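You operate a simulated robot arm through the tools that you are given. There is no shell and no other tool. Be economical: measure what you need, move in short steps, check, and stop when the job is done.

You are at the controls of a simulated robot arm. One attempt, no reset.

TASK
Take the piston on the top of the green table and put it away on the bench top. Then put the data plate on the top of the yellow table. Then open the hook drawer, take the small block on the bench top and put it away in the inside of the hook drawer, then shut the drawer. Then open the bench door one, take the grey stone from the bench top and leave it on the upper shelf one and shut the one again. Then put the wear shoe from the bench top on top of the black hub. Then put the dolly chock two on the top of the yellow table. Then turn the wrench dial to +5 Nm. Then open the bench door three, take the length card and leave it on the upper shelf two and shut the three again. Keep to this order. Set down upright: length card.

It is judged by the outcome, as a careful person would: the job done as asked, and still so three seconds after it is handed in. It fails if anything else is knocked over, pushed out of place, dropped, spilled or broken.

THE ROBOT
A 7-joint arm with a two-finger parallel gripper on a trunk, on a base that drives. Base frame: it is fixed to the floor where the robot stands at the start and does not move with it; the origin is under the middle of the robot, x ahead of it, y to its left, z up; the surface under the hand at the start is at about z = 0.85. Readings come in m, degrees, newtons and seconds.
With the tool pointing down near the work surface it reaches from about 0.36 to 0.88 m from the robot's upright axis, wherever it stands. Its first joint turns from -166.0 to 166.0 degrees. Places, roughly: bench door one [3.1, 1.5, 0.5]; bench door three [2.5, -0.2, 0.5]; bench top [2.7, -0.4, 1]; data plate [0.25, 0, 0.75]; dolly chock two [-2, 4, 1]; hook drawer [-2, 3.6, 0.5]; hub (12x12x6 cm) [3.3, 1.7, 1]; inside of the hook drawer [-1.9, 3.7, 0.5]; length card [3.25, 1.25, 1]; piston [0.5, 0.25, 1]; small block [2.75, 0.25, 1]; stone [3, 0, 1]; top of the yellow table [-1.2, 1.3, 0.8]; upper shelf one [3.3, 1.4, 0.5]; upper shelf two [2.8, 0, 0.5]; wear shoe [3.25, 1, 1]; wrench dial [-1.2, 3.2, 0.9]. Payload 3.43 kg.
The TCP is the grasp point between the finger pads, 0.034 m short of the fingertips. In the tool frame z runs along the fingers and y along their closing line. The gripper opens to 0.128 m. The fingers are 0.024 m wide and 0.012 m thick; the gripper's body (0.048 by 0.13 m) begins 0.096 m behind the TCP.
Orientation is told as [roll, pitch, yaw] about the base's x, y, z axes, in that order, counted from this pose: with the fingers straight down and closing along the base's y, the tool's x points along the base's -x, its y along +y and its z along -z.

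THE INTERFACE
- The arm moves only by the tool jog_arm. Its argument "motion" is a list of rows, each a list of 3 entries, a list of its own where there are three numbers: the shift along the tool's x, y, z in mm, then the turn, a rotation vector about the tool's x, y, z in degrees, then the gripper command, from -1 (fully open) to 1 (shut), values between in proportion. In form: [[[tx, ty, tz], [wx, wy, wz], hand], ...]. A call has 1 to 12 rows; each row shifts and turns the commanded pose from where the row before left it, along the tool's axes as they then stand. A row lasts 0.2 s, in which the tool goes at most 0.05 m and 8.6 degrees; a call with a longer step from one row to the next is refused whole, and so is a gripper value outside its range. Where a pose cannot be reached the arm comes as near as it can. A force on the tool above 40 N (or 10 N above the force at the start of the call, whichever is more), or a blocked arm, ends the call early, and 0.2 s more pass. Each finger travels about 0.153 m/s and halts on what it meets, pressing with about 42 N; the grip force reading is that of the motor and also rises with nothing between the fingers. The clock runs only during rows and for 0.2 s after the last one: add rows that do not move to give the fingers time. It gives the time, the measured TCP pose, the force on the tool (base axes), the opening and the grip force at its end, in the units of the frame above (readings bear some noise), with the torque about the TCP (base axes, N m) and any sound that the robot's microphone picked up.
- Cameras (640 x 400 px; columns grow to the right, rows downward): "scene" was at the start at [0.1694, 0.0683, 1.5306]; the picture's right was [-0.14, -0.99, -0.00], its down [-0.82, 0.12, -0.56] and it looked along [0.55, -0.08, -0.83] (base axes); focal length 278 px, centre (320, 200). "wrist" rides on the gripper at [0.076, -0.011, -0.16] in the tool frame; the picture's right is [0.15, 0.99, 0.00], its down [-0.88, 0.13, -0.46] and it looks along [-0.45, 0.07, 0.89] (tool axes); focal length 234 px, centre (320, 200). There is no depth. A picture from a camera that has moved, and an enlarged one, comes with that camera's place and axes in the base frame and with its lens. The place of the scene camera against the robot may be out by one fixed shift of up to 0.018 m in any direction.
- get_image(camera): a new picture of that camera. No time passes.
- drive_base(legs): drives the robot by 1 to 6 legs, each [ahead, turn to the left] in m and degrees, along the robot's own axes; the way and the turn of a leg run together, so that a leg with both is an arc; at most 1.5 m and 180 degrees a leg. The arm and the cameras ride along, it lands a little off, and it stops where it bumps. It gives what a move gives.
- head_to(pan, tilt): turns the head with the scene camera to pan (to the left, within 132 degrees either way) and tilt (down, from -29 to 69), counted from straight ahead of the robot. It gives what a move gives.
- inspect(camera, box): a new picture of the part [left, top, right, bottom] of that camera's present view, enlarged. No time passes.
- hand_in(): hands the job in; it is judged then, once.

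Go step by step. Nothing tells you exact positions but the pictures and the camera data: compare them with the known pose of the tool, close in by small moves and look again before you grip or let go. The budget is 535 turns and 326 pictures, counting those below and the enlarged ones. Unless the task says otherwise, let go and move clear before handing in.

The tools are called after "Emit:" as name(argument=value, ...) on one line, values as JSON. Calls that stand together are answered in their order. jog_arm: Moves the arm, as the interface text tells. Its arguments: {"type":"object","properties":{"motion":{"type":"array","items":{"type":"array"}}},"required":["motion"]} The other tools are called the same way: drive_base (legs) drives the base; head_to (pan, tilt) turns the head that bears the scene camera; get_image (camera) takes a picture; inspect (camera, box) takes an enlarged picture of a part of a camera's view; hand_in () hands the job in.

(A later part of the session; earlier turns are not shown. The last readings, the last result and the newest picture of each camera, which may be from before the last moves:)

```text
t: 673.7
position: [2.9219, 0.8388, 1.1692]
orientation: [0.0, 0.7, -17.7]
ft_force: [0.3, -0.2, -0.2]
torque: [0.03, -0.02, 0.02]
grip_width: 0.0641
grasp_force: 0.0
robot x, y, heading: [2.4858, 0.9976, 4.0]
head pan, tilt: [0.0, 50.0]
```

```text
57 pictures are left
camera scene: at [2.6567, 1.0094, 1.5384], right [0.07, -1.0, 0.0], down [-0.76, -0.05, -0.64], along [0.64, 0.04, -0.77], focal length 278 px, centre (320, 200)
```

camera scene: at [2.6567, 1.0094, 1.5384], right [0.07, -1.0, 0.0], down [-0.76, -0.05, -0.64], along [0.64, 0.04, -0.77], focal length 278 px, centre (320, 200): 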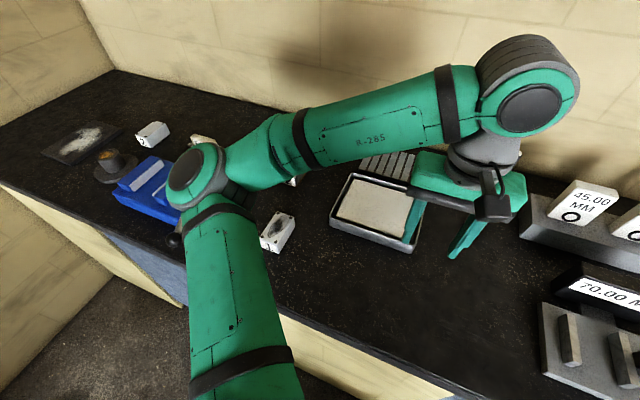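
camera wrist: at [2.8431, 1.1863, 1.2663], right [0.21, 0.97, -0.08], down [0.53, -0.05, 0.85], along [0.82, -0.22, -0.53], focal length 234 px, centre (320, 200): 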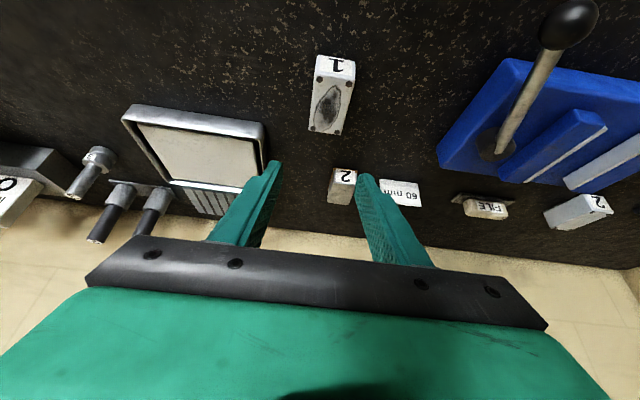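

Emit:
jog_arm(motion=[[[-25, 41.4, 0], [0, 0, 0], 0], [[-25, 41.4, 0], [0, 0, 0], 0], [[-25, 41.4, 0], [0, 0, 0], 0], [[-25, 41.4, 0], [0, 0, 0], 0], [[-25, 41.4, 0], [0, 0, 0], 0], [[-25, 41.4, 0], [0, 0, 0], 0], [[-25, 41.4, 0], [0, 0, 0], 0], [[-25, 41.4, 0], [0, 0, 0], 0], [[-25, 41.4, 0], [0, 0, 0], 0], [[0, 0, 30], [0, 0, 0], 0], [[0, 0, 0], [0, 0, 0], 0]])

Emit:
get_image(camera="wrist")

Emit:
get_image(camera="scene")

```text
t: 676.1
position: [3.2482, 1.1254, 1.1356]
orientation: [0.0, 0.8, -17.7]
ft_force: [0.4, -0.5, -0.2]
torque: [0.0, 0.0, 0.03]
grip_width: 0.0641
grasp_force: 0.0
robot x, y, heading: [2.4828, 0.9947, 3.7]
head pan, tilt: [0.0, 50.0]
```

```text
56 pictures are left
camera wrist: at [3.1739, 1.1373, 1.2964], right [0.16, 0.99, 0.0], down [0.88, -0.15, 0.44], along [0.44, -0.07, -0.9], focal length 234 px, centre (320, 200)
```

wrist: 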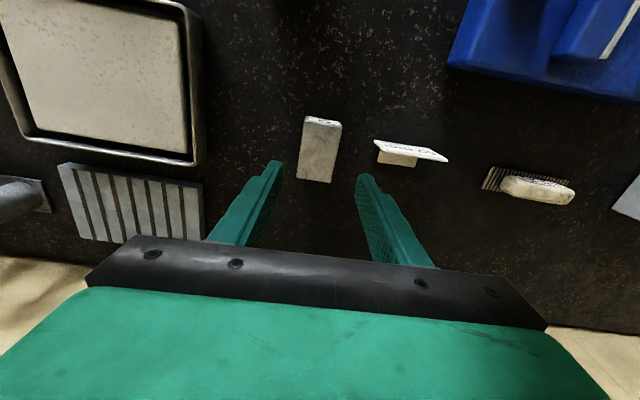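

```text
55 pictures are left
camera scene: at [2.6567, 1.0094, 1.5384], right [0.07, -1.0, 0.0], down [-0.76, -0.05, -0.64], along [0.64, 0.04, -0.77], focal length 278 px, centre (320, 200)
```

scene: 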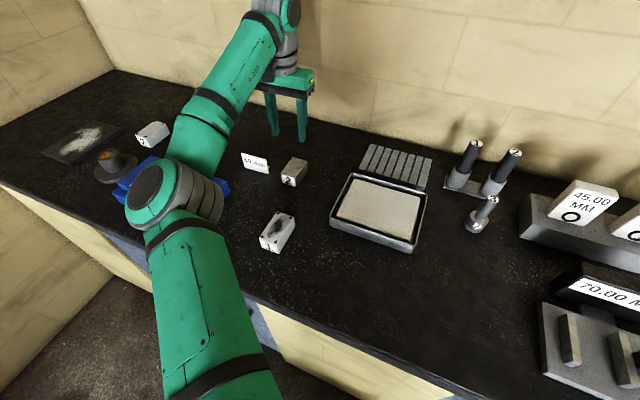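

Emit:
jog_arm(motion=[[[-6, 0, 30], [0, 0, 0], 0], [[0, 0, 40], [0, 0, 0], 0], [[0, 0, 40], [0, 0, 0], 0], [[0, 0, 25], [0, 0, 0], 0], [[0, 0, 12], [0, 0, 0], 0], [[0, 0, 0], [0, 0, 0], 0.2], [[0, 0, 0], [0, 0, 0], 0.5], [[0, 0, 0], [0, 0, 0], 0.8], [[0, 0, 0], [0, 0, 0], 1], [[0, 0, 0], [0, 0, 0], 1]])

Emit:
get_image(camera="wrist")

```text
t: 678.3
position: [3.2524, 1.1236, 0.988]
orientation: [-0.1, 0.7, -17.6]
ft_force: [1.6, -2.2, 0.2]
torque: [0.02, -0.28, -0.28]
grip_width: 0.0503
grasp_force: 42.1
robot x, y, heading: [2.4832, 0.9969, 3.6]
head pan, tilt: [0.0, 50.0]
```

```text
54 pictures are left
camera wrist: at [3.1781, 1.1353, 1.1496], right [0.16, 0.99, 0.0], down [0.88, -0.15, 0.45], along [0.44, -0.07, -0.9], focal length 234 px, centre (320, 200)
```

wrist: 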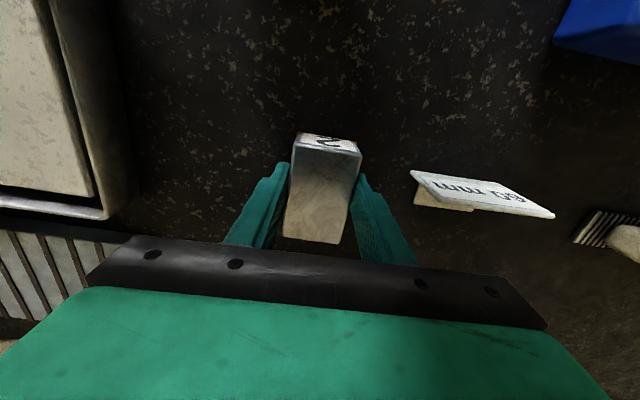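

Shoe gripped. I'll lift, pull in, and drive to the left to reach the hub at about (3.252, 1.681).

Emit:
jog_arm(motion=[[[0, 0, -15], [0, 0, 0], 1], [[0, 0, -40], [0, 0, 0], 1], [[0, 0, -45], [0, 0, 0], 1], [[0, 0, -45], [0, 0, 0], 1], [[0, 0, -30], [0, 0, 0], 1], [[40, 0, 0], [0, 0, 0], 1], [[40, 0, 0], [0, 0, 0], 1], [[40, 0, 0], [0, 0, 0], 1], [[40, 0, 0], [0, 0, 0], 1], [[40, 0, 0], [0, 0, 0], 1], [[0, 0, 0], [0, 0, 0], 1]])

Emit:
drive_base(legs=[[-0.35, 0], [0, 40], [0.56, 0], [0, -32]])

Emit:
head_to(pan=15, tilt=45)

Emit:
get_image(camera="scene")

```text
t: 680.7
position: [3.0637, 1.1843, 1.1651]
orientation: [-0.1, 0.8, -17.8]
ft_force: [-0.4, -0.6, -12.4]
torque: [0.01, 0.07, 0.0]
grip_width: 0.0499
grasp_force: 42.6
robot x, y, heading: [2.4858, 0.9931, 4.1]
head pan, tilt: [0.0, 50.0]
```

```text
t: 689.6
position: [3.0879, 1.6306, 1.1656]
orientation: [0.0, 0.8, -9.6]
ft_force: [-0.6, 0.1, -12.3]
torque: [0.01, 0.07, 0.02]
grip_width: 0.0498
grasp_force: 41.3
robot x, y, heading: [2.5364, 1.3584, 11.7]
head pan, tilt: [0.0, 50.0]
```

```text
t: 690.4
position: [3.0884, 1.6297, 1.1654]
orientation: [-0.1, 0.6, -9.4]
ft_force: [-0.4, 0.4, -11.8]
torque: [-0.01, 0.09, 0.02]
grip_width: 0.0498
grasp_force: 42.2
robot x, y, heading: [2.5379, 1.3607, 11.7]
head pan, tilt: [15.0, 45.0]
```

```text
53 pictures are left
camera scene: at [2.7065, 1.4203, 1.5452], right [0.45, -0.89, 0.0], down [-0.63, -0.32, -0.71], along [0.63, 0.32, -0.71], focal length 278 px, centre (320, 200)
```

scene: 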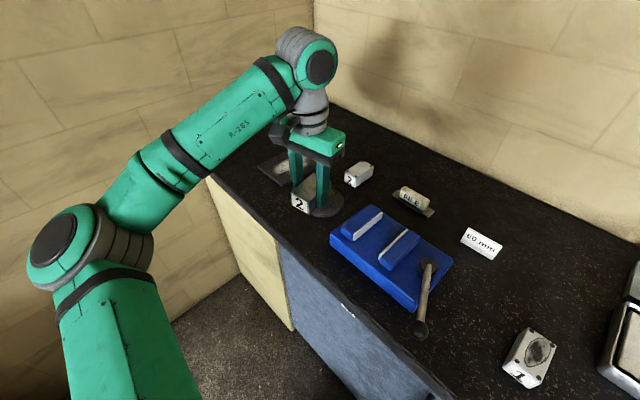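

Emit:
jog_arm(motion=[[[-38.3, 19.3, 0], [0, 0, 0], 1], [[-38.3, 19.3, 0], [0, 0, 0], 1], [[-38.3, 19.3, 0], [0, 0, 0], 1], [[-38.3, 19.3, 0], [0, 0, 0], 1], [[0, 0, 40], [0, 0, 0], 1], [[0, 0, 30], [0, 0, 0], 1], [[0, 0, 0], [0, 0, 0], 1]])

Emit:
get_image(camera="wrist")

Emit:
inspect(camera="scene", box=[240, 120, 440, 240])

```text
t: 692.0
position: [3.2506, 1.6816, 1.0929]
orientation: [-0.1, 0.7, -9.5]
ft_force: [0.2, -0.3, -12.4]
torque: [0.02, 0.09, 0.02]
grip_width: 0.0499
grasp_force: 41.8
robot x, y, heading: [2.5394, 1.3568, 11.8]
head pan, tilt: [15.0, 45.0]
```

```text
52 pictures are left
camera wrist: at [3.1755, 1.682, 1.2546], right [0.02, 1.0, 0.0], down [0.9, -0.02, 0.44], along [0.44, -0.01, -0.9], focal length 234 px, centre (320, 200)
```

wrist: 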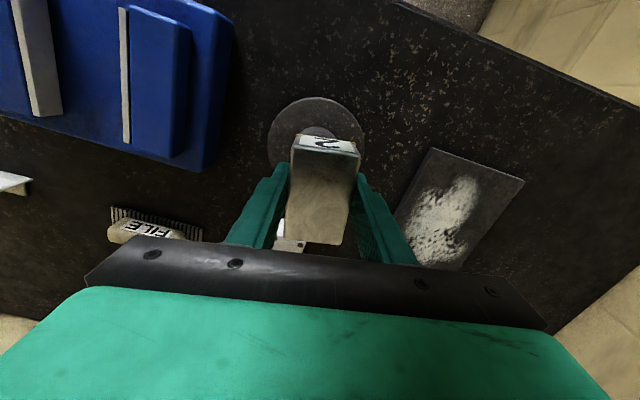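

```text
3.20 times, centred on (340, 180) of scene
camera zoom: at [2.7065, 1.4203, 1.5452], right [0.45, -0.89, 0.0], down [-0.63, -0.32, -0.71], along [0.63, 0.32, -0.71], focal length 889 px, centre (256, 264)
```

zoom: 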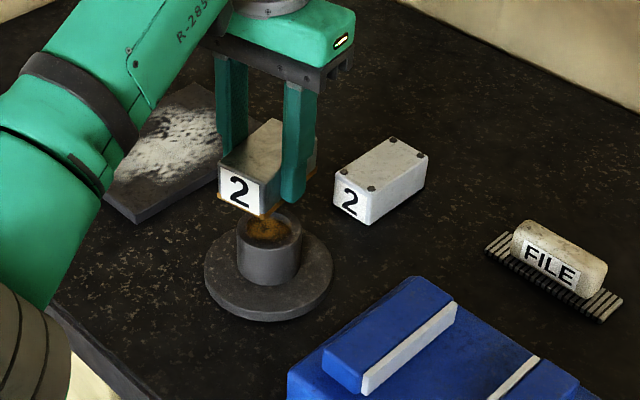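

The shoe is above the hub's boss. Lowering gently to contact.

Emit:
jog_arm(motion=[[[5, 0, 15], [0, 0, 0], 1], [[0, 0, 10], [0, 0, 0], 1], [[0, 0, 6], [0, 0, 0], 1], [[0, 0, 4], [0, 0, 0], 1], [[0, 0, 4], [0, 0, 0], 1], [[0, 0, 4], [0, 0, 0], 1], [[0, 0, 4], [0, 0, 0], 1], [[0, 0, 4], [0, 0, 0], 1], [[0, 0, 4], [0, 0, 0], 1], [[0, 0, 4], [0, 0, 0], 1]])

```text
t: 694.0
position: [3.2457, 1.6803, 1.0447]
orientation: [0.1, 0.4, -9.6]
ft_force: [-3.3, -0.9, 6.9]
torque: [-0.27, 0.27, -0.08]
grip_width: 0.0496
grasp_force: 41.9
robot x, y, heading: [2.5376, 1.3608, 11.9]
head pan, tilt: [15.0, 45.0]
stopped in row 10: the force on the tool passed its limit at 46 N (the readings are from after the stop); the commanded pose is now the measured one
```

Emit:
jog_arm(motion=[[[0, 0, -1], [0, 0, 0], 0.2], [[0, 0, 0], [0, 0, 0], 0.1], [[0, 0, 0], [0, 0, 0], 0], [[0, 0, 0], [0, 0, 0], 0], [[0, 0, -20], [0, 0, 0], 0], [[0, 0, -40], [0, 0, 0], 0], [[0, 0, -40], [0, 0, 0], 0], [[30, 0, -20], [0, 0, 0], 0], [[40, 0, 0], [0, 0, 0], 0], [[40, 0, 0], [0, 0, 0], 0], [[40, 0, 0], [0, 0, 0], 0], [[0, 0, 0], [0, 0, 0], 0]])

Emit:
inspect(camera="scene", box=[240, 120, 440, 240])

```text
t: 696.6
position: [3.0975, 1.7061, 1.1641]
orientation: [0.1, 0.3, -9.6]
ft_force: [0.8, 0.0, 0.1]
torque: [0.0, -0.02, 0.04]
grip_width: 0.064
grasp_force: 0.1
robot x, y, heading: [2.5391, 1.3563, 11.8]
head pan, tilt: [15.0, 45.0]
```

```text
3.20 times, centred on (340, 180) of scene
camera zoom: at [2.7062, 1.4202, 1.5453], right [0.45, -0.89, 0.0], down [-0.63, -0.32, -0.71], along [0.63, 0.32, -0.71], focal length 889 px, centre (256, 264)
```

zoom: 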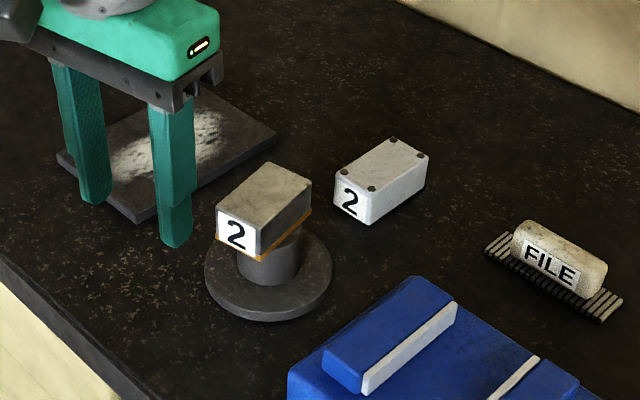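

The wear shoe sits on the hub. Next is dolly chock two on the other bench; driving there.

Emit:
drive_base(legs=[[-0.9, 0], [0, 147], [1.4, 0], [1.0, 0]])

Emit:
drive_base(legs=[[1.2, 0], [0.35, 0], [0, -45]])

Emit:
head_to(pan=-20, tilt=30)

Emit:
get_image(camera="scene")

```text
t: 719.6
position: [-1.2377, 2.0361, 1.1637]
orientation: [0.1, 0.3, 138.2]
ft_force: [0.0, -0.3, 0.2]
torque: [0.02, -0.03, 0.02]
grip_width: 0.064
grasp_force: 0.0
robot x, y, heading: [-0.5788, 2.0318, 159.5]
head pan, tilt: [15.0, 45.0]
```

```text
t: 729.8
position: [-2.497, 3.0326, 1.1647]
orientation: [0.1, 0.3, 93.6]
ft_force: [0.7, -0.4, 0.3]
torque: [0.04, 0.01, 0.02]
grip_width: 0.0641
grasp_force: 0.0
robot x, y, heading: [-2.0337, 2.5688, 114.7]
head pan, tilt: [15.0, 45.0]
```

```text
t: 730.8
position: [-2.4972, 3.0323, 1.1657]
orientation: [0.1, 0.2, 93.6]
ft_force: [-0.6, 0.0, 0.1]
torque: [-0.02, 0.01, -0.01]
grip_width: 0.0642
grasp_force: 0.1
robot x, y, heading: [-2.029, 2.5702, 115.1]
head pan, tilt: [-20.0, 30.0]
```

```text
49 pictures are left
camera scene: at [-2.0904, 2.7549, 1.5679], right [1.0, 0.09, 0.0], down [0.04, -0.5, -0.87], along [-0.07, 0.86, -0.5], focal length 278 px, centre (320, 200)
```

scene: 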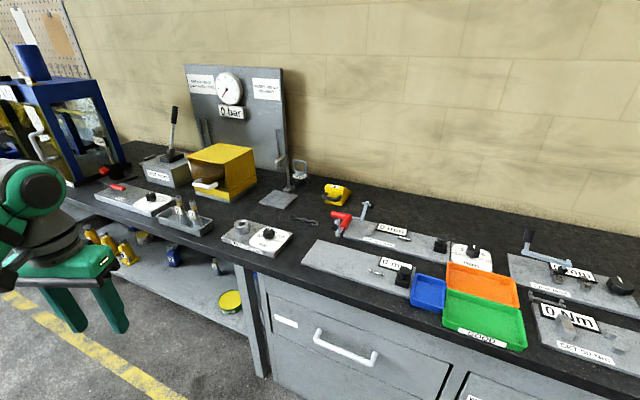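

Emit:
inspect(camera="scene", box=[270, 150, 400, 250])

```text
4.00 times, centred on (335, 200) of scene
camera zoom: at [-2.0904, 2.7549, 1.5679], right [1.0, 0.09, 0.0], down [0.04, -0.5, -0.87], along [-0.07, 0.86, -0.5], focal length 1111 px, centre (260, 200)
```

zoom: 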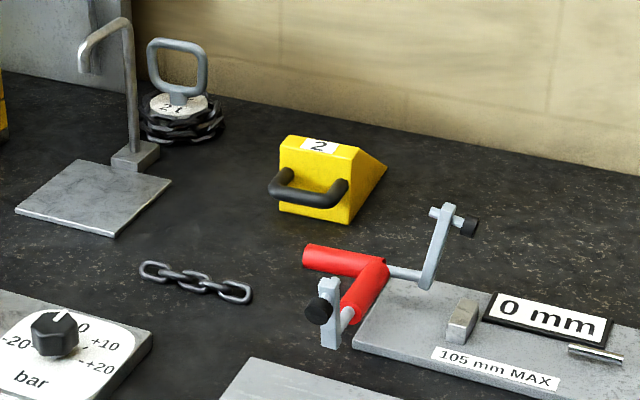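

The yellow wedge with the "2" is dolly chock two, at about (-2.12, 3.89). I'll move in front of it.

Emit:
drive_base(legs=[[0.5, 0], [0, -43]])

Emit:
head_to(pan=0, tilt=40)

Emit:
get_image(camera="scene")

```text
t: 736.0
position: [-2.2724, 3.6823, 1.1647]
orientation: [0.1, 0.3, 51.0]
ft_force: [0.6, 0.0, 1.0]
torque: [0.0, 0.01, 0.0]
grip_width: 0.064
grasp_force: 0.1
robot x, y, heading: [-2.2446, 3.0228, 72.3]
head pan, tilt: [-20.0, 30.0]
```

```text
t: 736.8
position: [-2.2739, 3.682, 1.1653]
orientation: [0.1, 0.3, 51.1]
ft_force: [-0.6, -0.2, 0.4]
torque: [0.01, 0.02, 0.0]
grip_width: 0.0638
grasp_force: 0.1
robot x, y, heading: [-2.2471, 3.0242, 72.2]
head pan, tilt: [0.0, 40.0]
```

```text
47 pictures are left
camera scene: at [-2.1942, 3.2073, 1.5526], right [0.95, -0.3, 0.0], down [-0.2, -0.61, -0.77], along [0.23, 0.73, -0.64], focal length 278 px, centre (320, 200)
```

scene: 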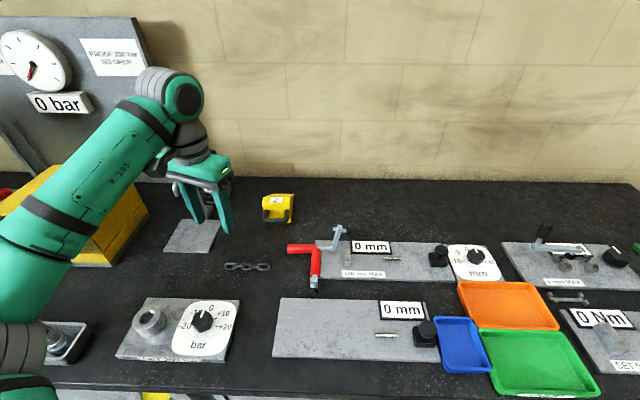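

Emit:
drive_base(legs=[[0.1, 0]])

Emit:
jog_arm(motion=[[[0, 0, 0], [0, 0, -7], -0.8], [[0, 0, 0], [0, 0, -7], -0.8], [[0, 0, 0], [0, 0, -5.7], -0.8], [[-20, -25, 0], [0, 0, 0], -0.8], [[-20, -25, 0], [0, 0, 0], -0.8], [[-20, -25, 0], [0, 0, 0], -0.8], [[-20, -25, 0], [0, 0, 0], -0.8], [[0, 0, 0], [0, 0, 0], -0.8]])

Emit:
get_image(camera="wrist")

```text
t: 738.0
position: [-2.2424, 3.7775, 1.1643]
orientation: [0.1, 0.3, 51.2]
ft_force: [-1.2, -0.2, 0.1]
torque: [0.0, 0.01, -0.01]
grip_width: 0.0639
grasp_force: 0.0
robot x, y, heading: [-2.2104, 3.1205, 72.3]
head pan, tilt: [0.0, 40.0]
```

```text
t: 739.8
position: [-2.1216, 3.8202, 1.1649]
orientation: [0.1, 0.2, 70.9]
ft_force: [-0.9, 0.1, -0.5]
torque: [0.0, 0.02, -0.02]
grip_width: 0.1152
grasp_force: 0.1
robot x, y, heading: [-2.2122, 3.1165, 72.2]
head pan, tilt: [0.0, 40.0]
```

```text
46 pictures are left
camera wrist: at [-2.1357, 3.7462, 1.325], right [-0.98, 0.19, 0.0], down [0.17, 0.88, 0.45], along [0.08, 0.44, -0.89], focal length 234 px, centre (320, 200)
```

wrist: 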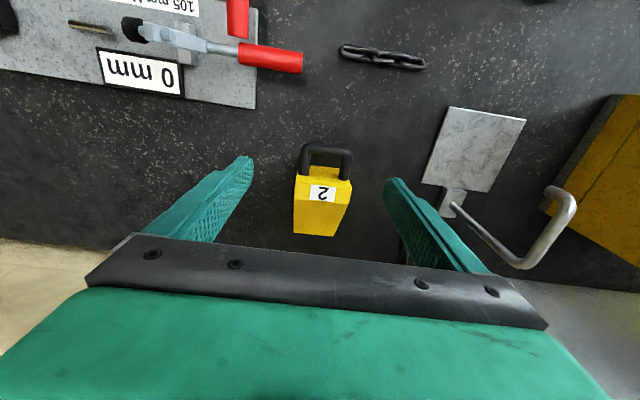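

Emit:
jog_arm(motion=[[[-38, 2, 0], [0, 0, 0], -0.8], [[-38, 1, 0], [0, 0, 0], -0.8], [[0, 0, 40], [0, 0, 0], -0.8], [[0, 0, 40], [0, 0, 0], -0.8], [[0, 0, 30], [0, 0, 0], -0.8], [[0, 0, 0], [0, 0, 0], -0.8]])

Emit:
get_image(camera="wrist")

Emit:
get_image(camera="scene")

```text
t: 741.2
position: [-2.1008, 3.8932, 1.0534]
orientation: [0.2, 0.3, 70.8]
ft_force: [0.7, 0.2, -0.1]
torque: [-0.01, -0.01, 0.0]
grip_width: 0.1153
grasp_force: 0.0
robot x, y, heading: [-2.2112, 3.1161, 72.1]
head pan, tilt: [0.0, 40.0]
```

```text
45 pictures are left
camera wrist: at [-2.1152, 3.8192, 1.2138], right [-0.98, 0.19, 0.0], down [0.17, 0.88, 0.45], along [0.08, 0.44, -0.89], focal length 234 px, centre (320, 200)
```

wrist: 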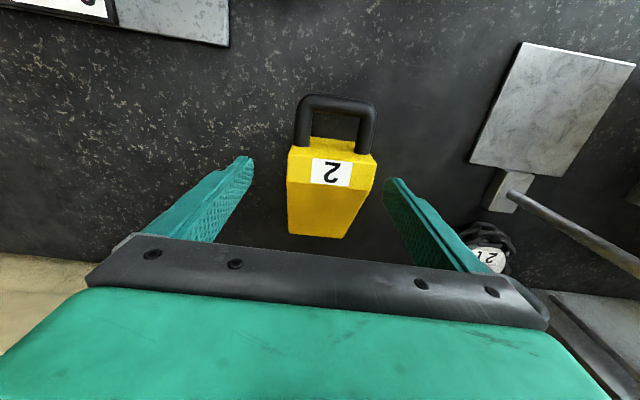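

```text
44 pictures are left
camera scene: at [-2.1634, 3.3037, 1.5525], right [0.95, -0.3, 0.0], down [-0.2, -0.61, -0.77], along [0.23, 0.73, -0.64], focal length 278 px, centre (320, 200)
```

scene: 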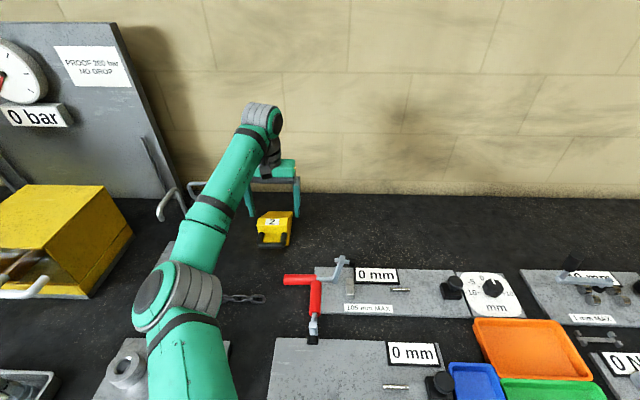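

Emit:
jog_arm(motion=[[[-5, 13, 0], [0, 0, 0], -1], [[0, 0, 15], [0, 0, 0], -1], [[0, 0, 0], [0, 0, 0], -1]])

Emit:
get_image(camera="wrist")

```text
t: 742.0
position: [-2.1117, 3.9022, 1.0387]
orientation: [0.2, 0.3, 70.9]
ft_force: [-0.8, 1.4, -0.2]
torque: [0.0, 0.02, -0.01]
grip_width: 0.128
grasp_force: 0.1
robot x, y, heading: [-2.2133, 3.1178, 72.3]
head pan, tilt: [0.0, 40.0]
```

```text
43 pictures are left
camera wrist: at [-2.1256, 3.828, 1.1989], right [-0.98, 0.19, 0.0], down [0.17, 0.88, 0.45], along [0.08, 0.44, -0.89], focal length 234 px, centre (320, 200)
```

wrist: 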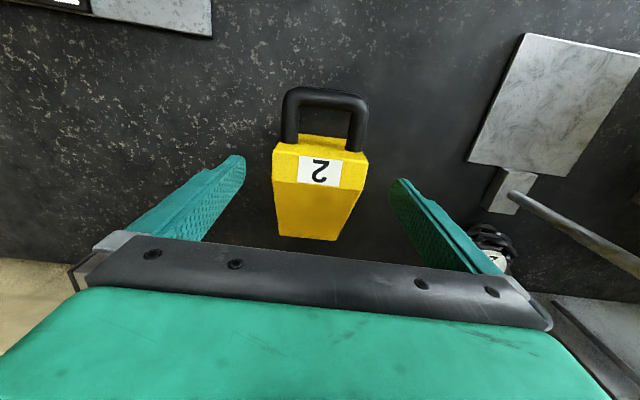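

Emit:
jog_arm(motion=[[[0, 0, 25], [0, 0, 0], -1], [[0, 0, 25], [0, 0, 0], -1], [[0, 0, 12], [0, 0, 0], -1], [[0, 0, 0], [0, 0, 0], -0.7], [[0, 0, 0], [0, 0, 0], -0.4], [[0, 0, 0], [0, 0, 0], 0], [[0, 0, 0], [0, 0, 0], 0.5], [[0, 0, 0], [0, 0, 0], 1]])

```text
t: 743.8
position: [-2.1117, 3.9013, 0.9757]
orientation: [0.3, 0.2, 70.9]
ft_force: [0.9, 1.4, -0.2]
torque: [0.21, -0.48, 0.18]
grip_width: 0.0899
grasp_force: 41.9
robot x, y, heading: [-2.2137, 3.1188, 72.1]
head pan, tilt: [0.0, 40.0]
```

Emit:
jog_arm(motion=[[[0, 0, -15], [0, 0, 0], 1], [[0, 0, -30], [0, 0, 0], 1], [[0, 0, -40], [0, 0, 0], 1], [[0, 0, -45], [0, 0, 0], 1], [[0, 0, -45], [0, 0, 0], 1], [[40, 0, 0], [0, 0, 0], 1], [[40, 0, 0], [0, 0, 0], 1], [[40, 0, 0], [0, 0, 0], 1], [[40, 0, 0], [0, 0, 0], 1], [[0, 0, 0], [0, 0, 0], 1]])

Emit:
get_image(camera="wrist")

```text
t: 746.0
position: [-2.1639, 3.7506, 1.1506]
orientation: [0.1, 0.3, 70.8]
ft_force: [-0.2, 0.0, -7.0]
torque: [-0.24, 0.11, -0.02]
grip_width: 0.0898
grasp_force: 42.0
robot x, y, heading: [-2.211, 3.121, 72.3]
head pan, tilt: [0.0, 40.0]
```

```text
42 pictures are left
camera wrist: at [-2.1777, 3.6768, 1.3113], right [-0.98, 0.19, 0.0], down [0.17, 0.88, 0.45], along [0.08, 0.44, -0.89], focal length 234 px, centre (320, 200)
```

wrist: 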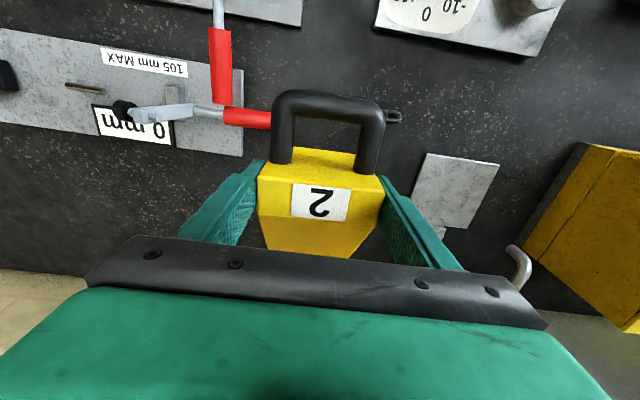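

Chock held (0.7 kg). Driving out and round to the north side of the yellow table.

Emit:
drive_base(legs=[[0, 43], [-0.5, 0], [0, 44.5], [-1.05, 0], [0, 92.5]])

Emit:
head_to(pan=0, tilt=45)

Emit:
get_image(camera="scene")

```text
t: 763.0
position: [-1.0566, 1.6685, 1.1513]
orientation: [0.1, 0.3, -109.3]
ft_force: [0.3, -0.3, -7.3]
torque: [0.23, -0.08, -0.04]
grip_width: 0.0901
grasp_force: 41.7
robot x, y, heading: [-1.0079, 2.3005, -107.7]
head pan, tilt: [0.0, 40.0]
```

```text
t: 763.6
position: [-1.0572, 1.6691, 1.1509]
orientation: [0.2, 0.3, -109.4]
ft_force: [0.4, -0.3, -7.4]
torque: [0.22, -0.1, 0.01]
grip_width: 0.09
grasp_force: 42.4
robot x, y, heading: [-1.0034, 2.3012, -107.9]
head pan, tilt: [0.0, 45.0]
```

```text
41 pictures are left
camera scene: at [-1.0696, 2.126, 1.5453], right [-0.95, 0.31, 0.0], down [0.22, 0.67, -0.71], along [-0.22, -0.67, -0.71], focal length 278 px, centre (320, 200)
```

scene: 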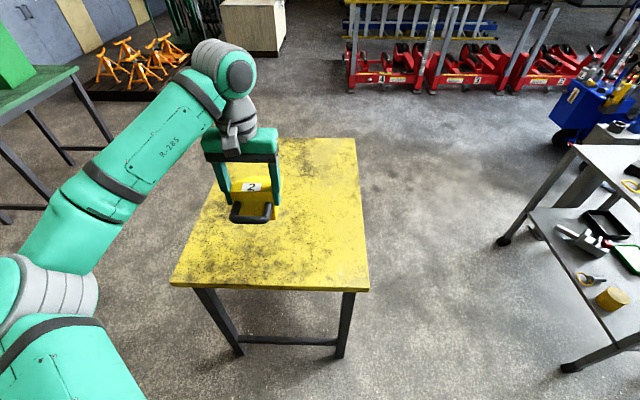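

Emit:
jog_arm(motion=[[[-39, -21, 0], [0, 0, 0], 1], [[-39, -21, 0], [0, 0, 0], 1], [[-39, -21, 0], [0, 0, 0], 1], [[-39, -21, 0], [0, 0, 0], 1], [[-39, -21, 0], [0, 0, 0], 1], [[0, 0, 40], [0, 0, 0], 1], [[0, 0, 40], [0, 0, 0], 1], [[0, 0, 40], [0, 0, 0], 1], [[0, 0, 40], [0, 0, 0], 1], [[0, 0, 40], [0, 0, 0], 1], [[0, 0, 0], [0, 0, 0], 1]])

Emit:
get_image(camera="scene")

```text
t: 766.0
position: [-1.2204, 1.5221, 0.9484]
orientation: [0.2, 0.3, -109.3]
ft_force: [0.5, 0.2, -7.6]
torque: [0.25, -0.07, 0.01]
grip_width: 0.0898
grasp_force: 41.6
robot x, y, heading: [-1.0063, 2.3, -107.8]
head pan, tilt: [0.0, 45.0]
```

```text
40 pictures are left
camera scene: at [-1.0697, 2.126, 1.5452], right [-0.95, 0.31, 0.0], down [0.22, 0.67, -0.71], along [-0.22, -0.67, -0.71], focal length 278 px, centre (320, 200)
```

scene: 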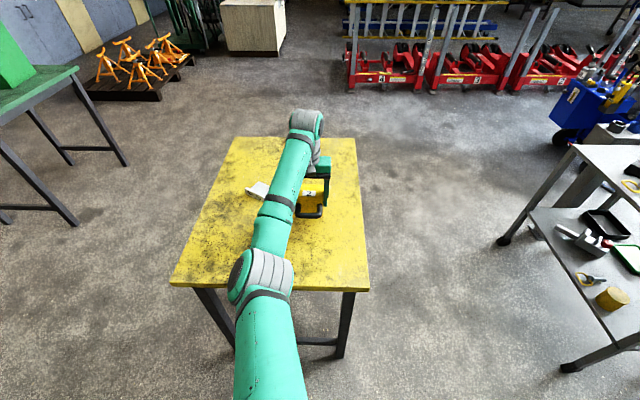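

Emit:
jog_arm(motion=[[[0, 0, 25], [0, 0, 0], 1], [[0, 0, 12], [0, 0, 0], 1], [[0, 0, 8], [0, 0, 0], 1], [[0, 0, 6], [0, 0, 0], 1], [[0, 0, 6], [0, 0, 0], 1], [[0, 0, 5], [0, 0, 0], 1], [[0, 0, 5], [0, 0, 0], 1], [[0, 0, 5], [0, 0, 0], 1], [[0, 0, 5], [0, 0, 0], 1], [[0, 0, 5], [0, 0, 0], 1], [[0, 0, 5], [0, 0, 0], 1], [[0, 0, 5], [0, 0, 0], 1]])

```text
t: 768.6
position: [-1.2197, 1.5187, 0.8594]
orientation: [0.2, 0.1, -109.3]
ft_force: [-1.5, -1.3, 37.8]
torque: [0.38, 1.38, 0.44]
grip_width: 0.09
grasp_force: 41.8
robot x, y, heading: [-1.0045, 2.3016, -107.8]
head pan, tilt: [0.0, 45.0]
```

Emit:
jog_arm(motion=[[[0, 0, -2], [0, 0, 0], -0.3], [[0, 0, 0], [0, 0, 0], -0.6], [[0, 0, 0], [0, 0, 0], -0.8], [[0, 0, 0], [0, 0, 0], -0.8], [[0, 0, -25], [0, 0, 0], -0.8], [[0, 0, -40], [0, 0, 0], -0.8], [[0, 0, -45], [0, 0, 0], -0.8], [[0, 0, -45], [0, 0, 0], -0.8], [[0, 0, -45], [0, 0, 0], -0.5], [[40, 0, -40], [0, 0, 0], 0], [[40, 0, 0], [0, 0, 0], 0]])

Emit:
get_image(camera="scene")

```text
refused: row 10 steps farther than a row can; nothing moved
```

```text
39 pictures are left
camera scene: at [-1.0693, 2.1274, 1.5454], right [-0.95, 0.31, 0.0], down [0.22, 0.67, -0.71], along [-0.22, -0.67, -0.71], focal length 278 px, centre (320, 200)
```

scene: 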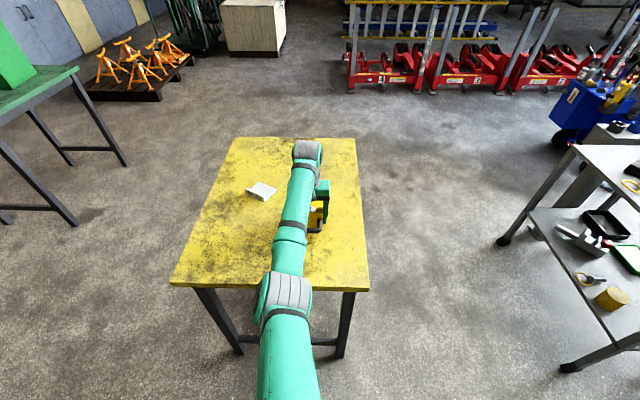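

Emit:
jog_arm(motion=[[[0, 0, -2], [0, 0, 0], -0.3], [[0, 0, 0], [0, 0, 0], -0.6], [[0, 0, 0], [0, 0, 0], -0.8], [[0, 0, 0], [0, 0, 0], -0.8], [[0, 0, -25], [0, 0, 0], -0.8], [[0, 0, -40], [0, 0, 0], -0.8], [[0, 0, -45], [0, 0, 0], -0.8], [[0, 0, -45], [0, 0, 0], -0.8], [[0, 0, -45], [0, 0, 0], -0.5], [[35, 0, -30], [0, 0, 0], 0], [[40, 0, -20], [0, 0, 0], 0.5]])

Emit:
get_image(camera="scene")

```text
t: 771.0
position: [-1.1954, 1.5906, 1.109]
orientation: [0.2, 0.5, -109.4]
ft_force: [0.0, -0.5, 0.2]
torque: [0.04, -0.05, -0.01]
grip_width: 0.0318
grasp_force: 0.0
robot x, y, heading: [-1.005, 2.3032, -107.7]
head pan, tilt: [0.0, 45.0]
```

```text
38 pictures are left
camera scene: at [-1.07, 2.1259, 1.5452], right [-0.95, 0.31, 0.0], down [0.22, 0.67, -0.71], along [-0.22, -0.67, -0.71], focal length 278 px, centre (320, 200)
```

scene: 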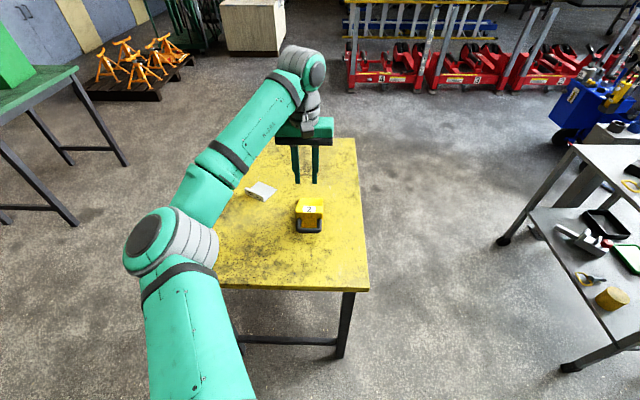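

Chock two stands on the yellow table. Now the wrench dial: drive in front of it and look closely.

Emit:
drive_base(legs=[[0, -97], [0.47, 0], [0, -84]])

Emit:
head_to(pan=0, tilt=45)

Emit:
get_image(camera="scene")

```text
t: 782.5
position: [-1.2436, 3.204, 1.1093]
orientation: [0.2, 0.3, 70.5]
ft_force: [0.1, 0.4, -0.1]
torque: [-0.01, 0.0, 0.02]
grip_width: 0.0322
grasp_force: 0.0
robot x, y, heading: [-1.4372, 2.4941, 71.9]
head pan, tilt: [0.0, 45.0]
```

```text
t: 783.1
position: [-1.2449, 3.2029, 1.1094]
orientation: [0.1, 0.3, 70.5]
ft_force: [-0.2, 0.3, 0.5]
torque: [-0.01, 0.02, -0.04]
grip_width: 0.0321
grasp_force: 0.2
robot x, y, heading: [-1.4388, 2.4915, 71.9]
head pan, tilt: [0.0, 45.0]
```

```text
37 pictures are left
camera scene: at [-1.3874, 2.6738, 1.5453], right [0.95, -0.31, 0.0], down [-0.22, -0.67, -0.71], along [0.22, 0.67, -0.71], focal length 278 px, centre (320, 200)
```

scene: 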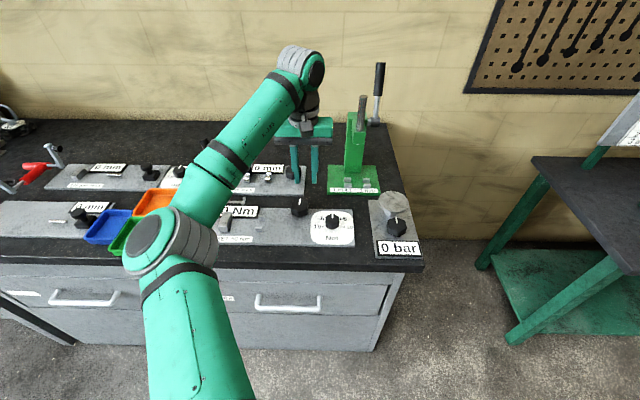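

Emit:
inspect(camera="scene", box=[285, 190, 365, 250])

Emit:
get_image(camera="wrist")

```text
6.67 times, centred on (325, 220) of scene
camera zoom: at [-1.3874, 2.6738, 1.5453], right [0.95, -0.31, 0.0], down [-0.22, -0.67, -0.71], along [0.22, 0.67, -0.71], focal length 1852 px, centre (287, 67)
```

zoom: 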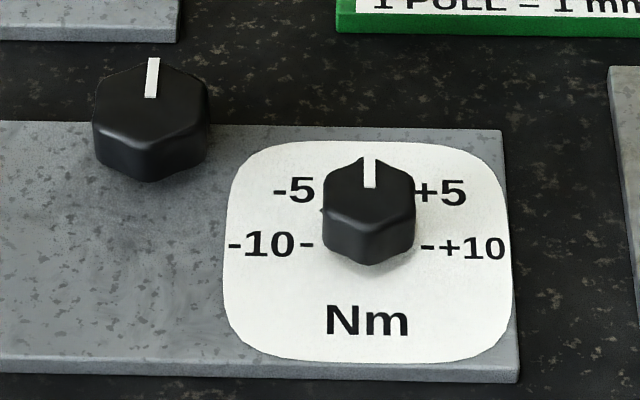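

```text
35 pictures are left
camera wrist: at [-1.2589, 3.1296, 1.2698], right [-0.98, 0.19, 0.0], down [0.17, 0.88, 0.45], along [0.08, 0.44, -0.89], focal length 234 px, centre (320, 200)
```

wrist: 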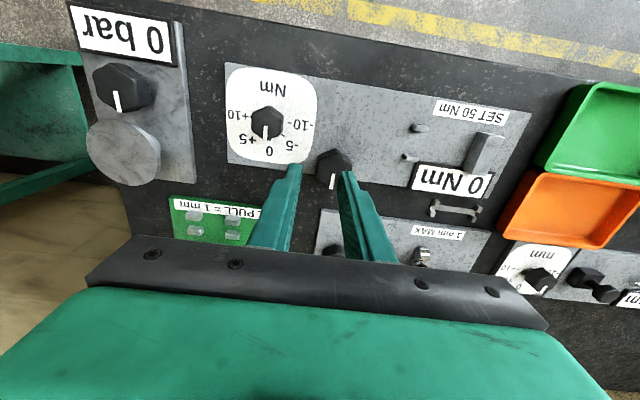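

The scale shows 0 at top, ±5 at ±45°, ±10 at ±90°, pointer on 0. I'll move over the knob at about (-1.187, 3.156).

Emit:
jog_arm(motion=[[[12.6, -35, 0], [0, 0, 0], 0], [[12.6, -35, 0], [0, 0, 0], 0], [[0, 0, 35], [0, 0, 0], 0], [[0, 0, 35], [0, 0, 0], 0], [[0, 0, 0], [0, 0, 0], 0]])

Emit:
get_image(camera="wrist")

```text
t: 784.3
position: [-1.1872, 3.156, 1.0392]
orientation: [0.1, 0.3, 70.5]
ft_force: [-0.1, 0.8, -0.2]
torque: [0.0, 0.03, -0.02]
grip_width: 0.064
grasp_force: 0.0
robot x, y, heading: [-1.4345, 2.4904, 71.7]
head pan, tilt: [0.0, 45.0]
```

```text
34 pictures are left
camera wrist: at [-1.2012, 3.0817, 1.1999], right [-0.98, 0.19, 0.0], down [0.17, 0.88, 0.45], along [0.08, 0.44, -0.89], focal length 234 px, centre (320, 200)
```

wrist: 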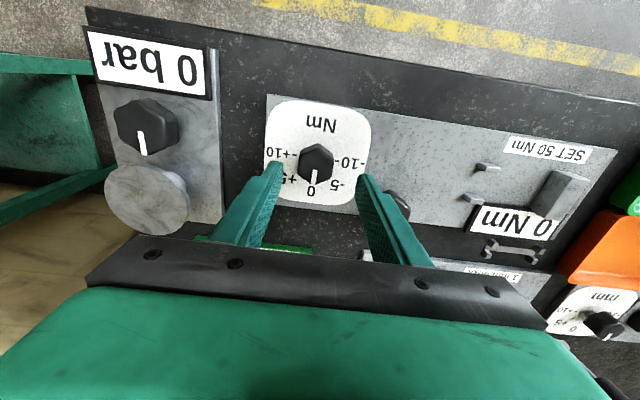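

Emit:
jog_arm(motion=[[[2, -4, 25], [0, 0, 0], 0], [[0, 0, 25], [0, 0, 0], 0], [[0, 0, 10], [0, 0, 0], 0], [[0, 0, 0], [0, 0, 0], 0.2], [[0, 0, 0], [0, 0, 0], 0.4], [[0, 0, 0], [0, 0, 0], 0.6], [[0, 0, 0], [0, 0, 0], 0.8], [[0, 0, 0], [0, 0, 0], 0.8]])

Emit:
get_image(camera="wrist")

```text
t: 786.1
position: [-1.1851, 3.1527, 0.9795]
orientation: [0.2, 0.3, 70.5]
ft_force: [0.4, 0.9, 0.5]
torque: [0.17, -0.44, -0.02]
grip_width: 0.0422
grasp_force: 45.3
robot x, y, heading: [-1.4354, 2.4956, 72.0]
head pan, tilt: [0.0, 45.0]
```

```text
33 pictures are left
camera wrist: at [-1.199, 3.0788, 1.1399], right [-0.98, 0.19, 0.0], down [0.17, 0.88, 0.45], along [0.08, 0.44, -0.89], focal length 234 px, centre (320, 200)
```

wrist: 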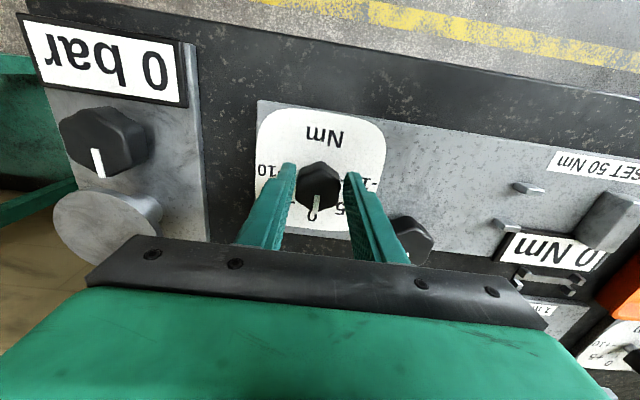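

Emit:
jog_arm(motion=[[[0, 0, 0], [0, 0, 7.5], 0.8], [[0, 0, 0], [0, 0, 7.5], 0.8], [[0, 0, 0], [0, 0, 7.5], 0.8], [[0, 0, 0], [0, 0, 7.5], 0.8], [[0, 0, 0], [0, 0, 7.5], 0.8], [[0, 0, 0], [0, 0, 7.5], 0.8], [[0, 0, 0], [0, 0, 0], 0.8]])

Emit:
inspect(camera="wrist", box=[220, 80, 420, 230])

```text
t: 787.1
position: [-1.189, 3.1553, 0.9801]
orientation: [0.5, 0.4, 41.5]
ft_force: [-3.2, 5.3, -5.5]
torque: [0.35, -0.04, 0.04]
grip_width: 0.0421
grasp_force: 45.3
robot x, y, heading: [-1.4394, 2.4916, 72.1]
head pan, tilt: [0.0, 45.0]
stopped in row 5: the force on the tool passed its limit at 44 N (the readings are from after the stop); the commanded pose is now the measured one
```

```text
2.67 times, centred on (320, 155) of wrist
camera zoom: at [-1.2379, 3.0985, 1.1402], right [-0.76, 0.64, 0.01], down [0.58, 0.68, 0.45], along [0.28, 0.35, -0.89], focal length 624 px, centre (320, 320)
```

zoom: 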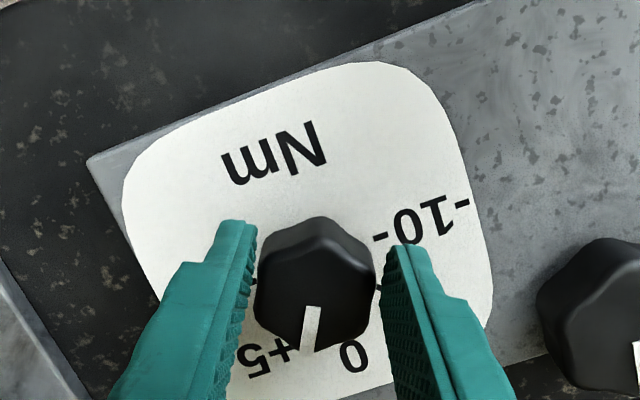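

Emit:
jog_arm(motion=[[[0, 0, 0], [0, 0, 4], 0.8], [[0, 0, 0], [0, 0, 4], 0.8], [[0, 0, 0], [0, 0, 4], 0.8], [[0, 0, 0], [0, 0, 4], 0.8], [[0, 0, 0], [0, 0, 0], 0.8]])

Emit:
inspect(camera="wrist", box=[220, 80, 420, 230])

```text
t: 788.1
position: [-1.1917, 3.1579, 0.9793]
orientation: [0.5, 0.5, 26.5]
ft_force: [0.1, 10.4, -8.8]
torque: [0.64, 0.04, 0.06]
grip_width: 0.0421
grasp_force: 44.5
robot x, y, heading: [-1.4363, 2.496, 72.0]
head pan, tilt: [0.0, 45.0]
stopped in row 5: the force on the tool passed its limit at 42 N (the readings are from after the stop); the commanded pose is now the measured one
```

```text
2.67 times, centred on (320, 155) of wrist
camera zoom: at [-1.2531, 3.115, 1.1402], right [-0.57, 0.82, 0.01], down [0.73, 0.51, 0.45], along [0.36, 0.27, -0.89], focal length 624 px, centre (320, 320)
```

zoom: 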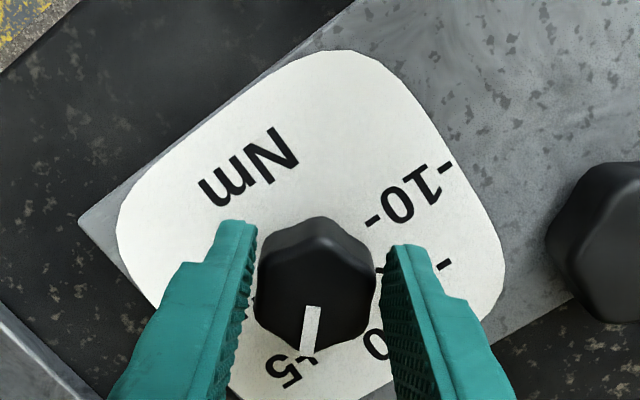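

Emit:
jog_arm(motion=[[[0, 0, 0], [0, 0, 0], 0.3], [[0, 0, 0], [0, 0, 0], 0], [[0, 0, 0], [0, 0, 0], -0.1], [[0, 0, -30], [0, 0, 0], -0.1], [[0, 0, -40], [0, 0, 0], -0.1], [[0, 0, -40], [0, 0, 0], -0.1], [[0, 0, 0], [0, 0, 0], -0.1]])

Emit:
inspect(camera="wrist", box=[240, 80, 400, 200])

```text
t: 789.8
position: [-1.1902, 3.1578, 1.0906]
orientation: [0.3, 0.5, 26.5]
ft_force: [0.3, 0.3, -0.2]
torque: [0.0, 0.03, 0.05]
grip_width: 0.0707
grasp_force: 0.1
robot x, y, heading: [-1.4401, 2.4957, 72.2]
head pan, tilt: [0.0, 45.0]
```

```text
3.33 times, centred on (320, 140) of wrist
camera zoom: at [-1.2515, 3.1138, 1.2507], right [-0.57, 0.82, 0.01], down [0.73, 0.51, 0.45], along [0.36, 0.26, -0.89], focal length 781 px, centre (320, 400)
```

zoom: 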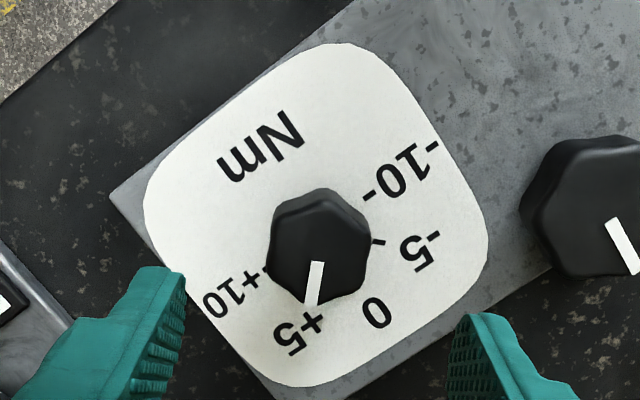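

The pointer is on +5 Nm. Now back to the bench for door three.

Emit:
jog_arm(motion=[[[30, -20, -20], [0, 0, 0], 0.4], [[40, -20, 0], [0, 0, 0], 0.4], [[40, -20, 0], [0, 0, 0], 0.4], [[0, 0, 0], [0, 0, 0], 0.4]])

Emit:
drive_base(legs=[[-0.1, 0], [0, -99], [1.4, 0], [1.4, 0], [0.3, 0]])

```text
t: 790.8
position: [-1.2613, 3.0538, 1.1093]
orientation: [0.4, 0.5, 26.5]
ft_force: [0.9, -0.5, -0.2]
torque: [0.0, 0.0, 0.0]
grip_width: 0.0384
grasp_force: 0.1
robot x, y, heading: [-1.4383, 2.4939, 71.9]
head pan, tilt: [0.0, 45.0]
```

```text
t: 811.5
position: [1.786, 0.6663, 1.1096]
orientation: [0.4, 0.5, -73.8]
ft_force: [0.8, -0.2, 0.4]
torque: [0.02, 0.0, 0.0]
grip_width: 0.0384
grasp_force: 0.1
robot x, y, heading: [1.2656, 0.9401, -28.2]
head pan, tilt: [0.0, 45.0]
```

Emit:
drive_base(legs=[[0, -3.4], [0.8, 0], [0, -6]])

Emit:
head_to(pan=0, tilt=45)

Emit:
get_image(camera="scene")

```text
t: 816.8
position: [2.4157, 0.1637, 1.1099]
orientation: [0.3, 0.5, -83.3]
ft_force: [0.2, -0.4, -0.6]
torque: [0.04, 0.0, -0.01]
grip_width: 0.0383
grasp_force: 0.1
robot x, y, heading: [1.9502, 0.5177, -38.0]
head pan, tilt: [0.0, 45.0]
```

```text
t: 817.4
position: [2.416, 0.1621, 1.1094]
orientation: [0.5, 0.6, -83.3]
ft_force: [-0.3, 0.3, 0.4]
torque: [0.01, 0.0, -0.01]
grip_width: 0.0385
grasp_force: 0.1
robot x, y, heading: [1.9463, 0.519, -37.6]
head pan, tilt: [0.0, 45.0]
```

```text
29 pictures are left
camera scene: at [2.087, 0.4077, 1.5453], right [-0.61, -0.79, 0.0], down [-0.56, 0.43, -0.71], along [0.56, -0.43, -0.71], focal length 278 px, centre (320, 200)
```

scene: 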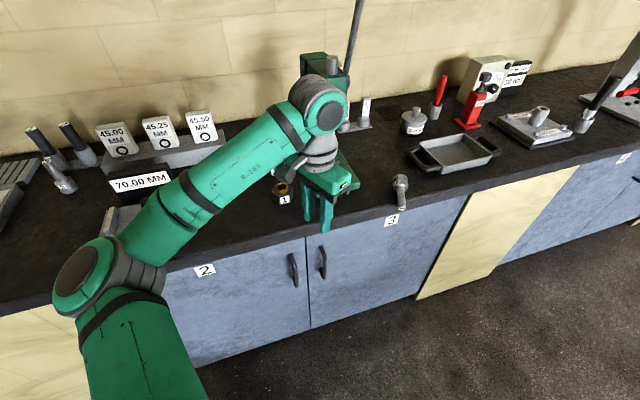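

Emit:
jog_arm(motion=[[[0, 0, 0], [0, 0, -8], 0.2], [[0, 0, 0], [0, 0, -8], 0.2], [[0, 0, 0], [0, 0, -8], 0.2], [[0, 0, 0], [0, 0, -8], 0.2], [[0, 0, 0], [0, 0, -8], 0.2], [[0, 0, 0], [0, 0, -8], 0.2], [[0, 0, 0], [0, 0, -8], 0.2], [[0, 0, 0], [0, 0, -8], 0.2], [[31, -26, 0], [0, 0, 0], 0.2], [[31, -26, 0], [0, 0, 0], 0.2], [[0, 0, 0], [0, -7.5, 0], 0.2], [[0, 0, 0], [0, -7.5, 0], 0.2]])

Emit:
jog_arm(motion=[[[0, 0, 0], [0, -7.5, 0], 0.2], [[0, 0, 0], [0, -7.5, 0], 0.2], [[0, 0, 0], [0, -7.5, 0], 0.2], [[0, 0, 0], [0, -7.5, 0], 0.2], [[31, 0, 31], [0, 0, 0], 0.2], [[31, 0, 31], [0, 0, 0], 0.2], [[31, 0, 31], [0, 0, 0], 0.2], [[31, 0, 31], [0, 0, 0], 0.2], [[31, 0, 31], [0, 0, 0], 0.2], [[31, 0, 31], [0, 0, 0], 0.2], [[20, 0, 20], [0, 0, 0], 0.2], [[0, 0, 0], [0, 0, 0], 0.2]])

Emit:
get_image(camera="wrist")

```text
t: 820.0
position: [2.3411, 0.1335, 1.1105]
orientation: [0.5, -15.2, -19.4]
ft_force: [-0.1, -0.8, 0.1]
torque: [0.01, -0.01, 0.01]
grip_width: 0.0513
grasp_force: 0.2
robot x, y, heading: [1.9461, 0.5168, -37.9]
head pan, tilt: [0.0, 45.0]
```

```text
t: 822.6
position: [2.3435, 0.1356, 0.8173]
orientation: [0.8, -45.2, -19.9]
ft_force: [0.4, 0.2, -0.3]
torque: [0.0, -0.03, 0.0]
grip_width: 0.0512
grasp_force: 0.2
robot x, y, heading: [1.9519, 0.5193, -37.6]
head pan, tilt: [0.0, 45.0]
```

```text
28 pictures are left
camera wrist: at [2.1815, 0.1806, 0.8767], right [0.23, 0.97, -0.09], down [0.32, 0.02, 0.95], along [0.92, -0.25, -0.31], focal length 234 px, centre (320, 200)
```

wrist: 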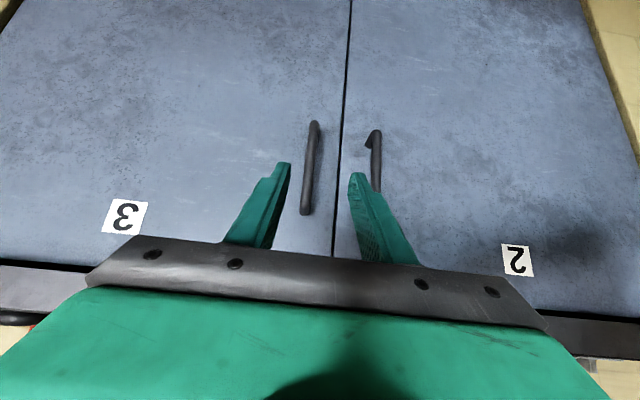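

Emit:
jog_arm(motion=[[[-7, -3, 25], [0, 0, 0], 0.2], [[-7, -3, 25], [0, 0, 0], 0.2], [[-7, 0, 25], [0, 0, 0], 0.2], [[-7, 0, 25], [0, 0, 0], 0.2], [[-7, 0, 25], [0, 0, 0], 0.2], [[-7, 0, 20], [0, 0, 0], 0.2], [[-3, 0, 15], [0, 0, 0], 0.2], [[0, 0, 0], [0, 0, 0], 0.2]])

Emit:
get_image(camera="wrist")

```text
t: 824.4
position: [2.4784, 0.0844, 0.7373]
orientation: [0.9, -45.2, -19.8]
ft_force: [-0.2, -0.7, -0.4]
torque: [0.02, -0.02, 0.01]
grip_width: 0.0511
grasp_force: 0.0
robot x, y, heading: [1.9467, 0.5187, -38.0]
head pan, tilt: [0.0, 45.0]
```

```text
27 pictures are left
camera wrist: at [2.3168, 0.1287, 0.7964], right [0.23, 0.97, -0.09], down [0.32, 0.01, 0.95], along [0.92, -0.25, -0.31], focal length 234 px, centre (320, 200)
```

wrist: 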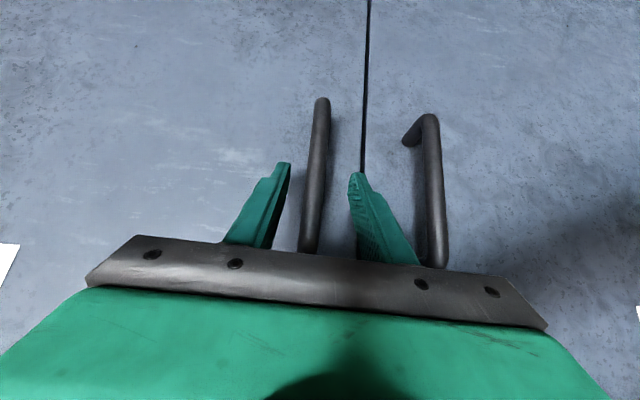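

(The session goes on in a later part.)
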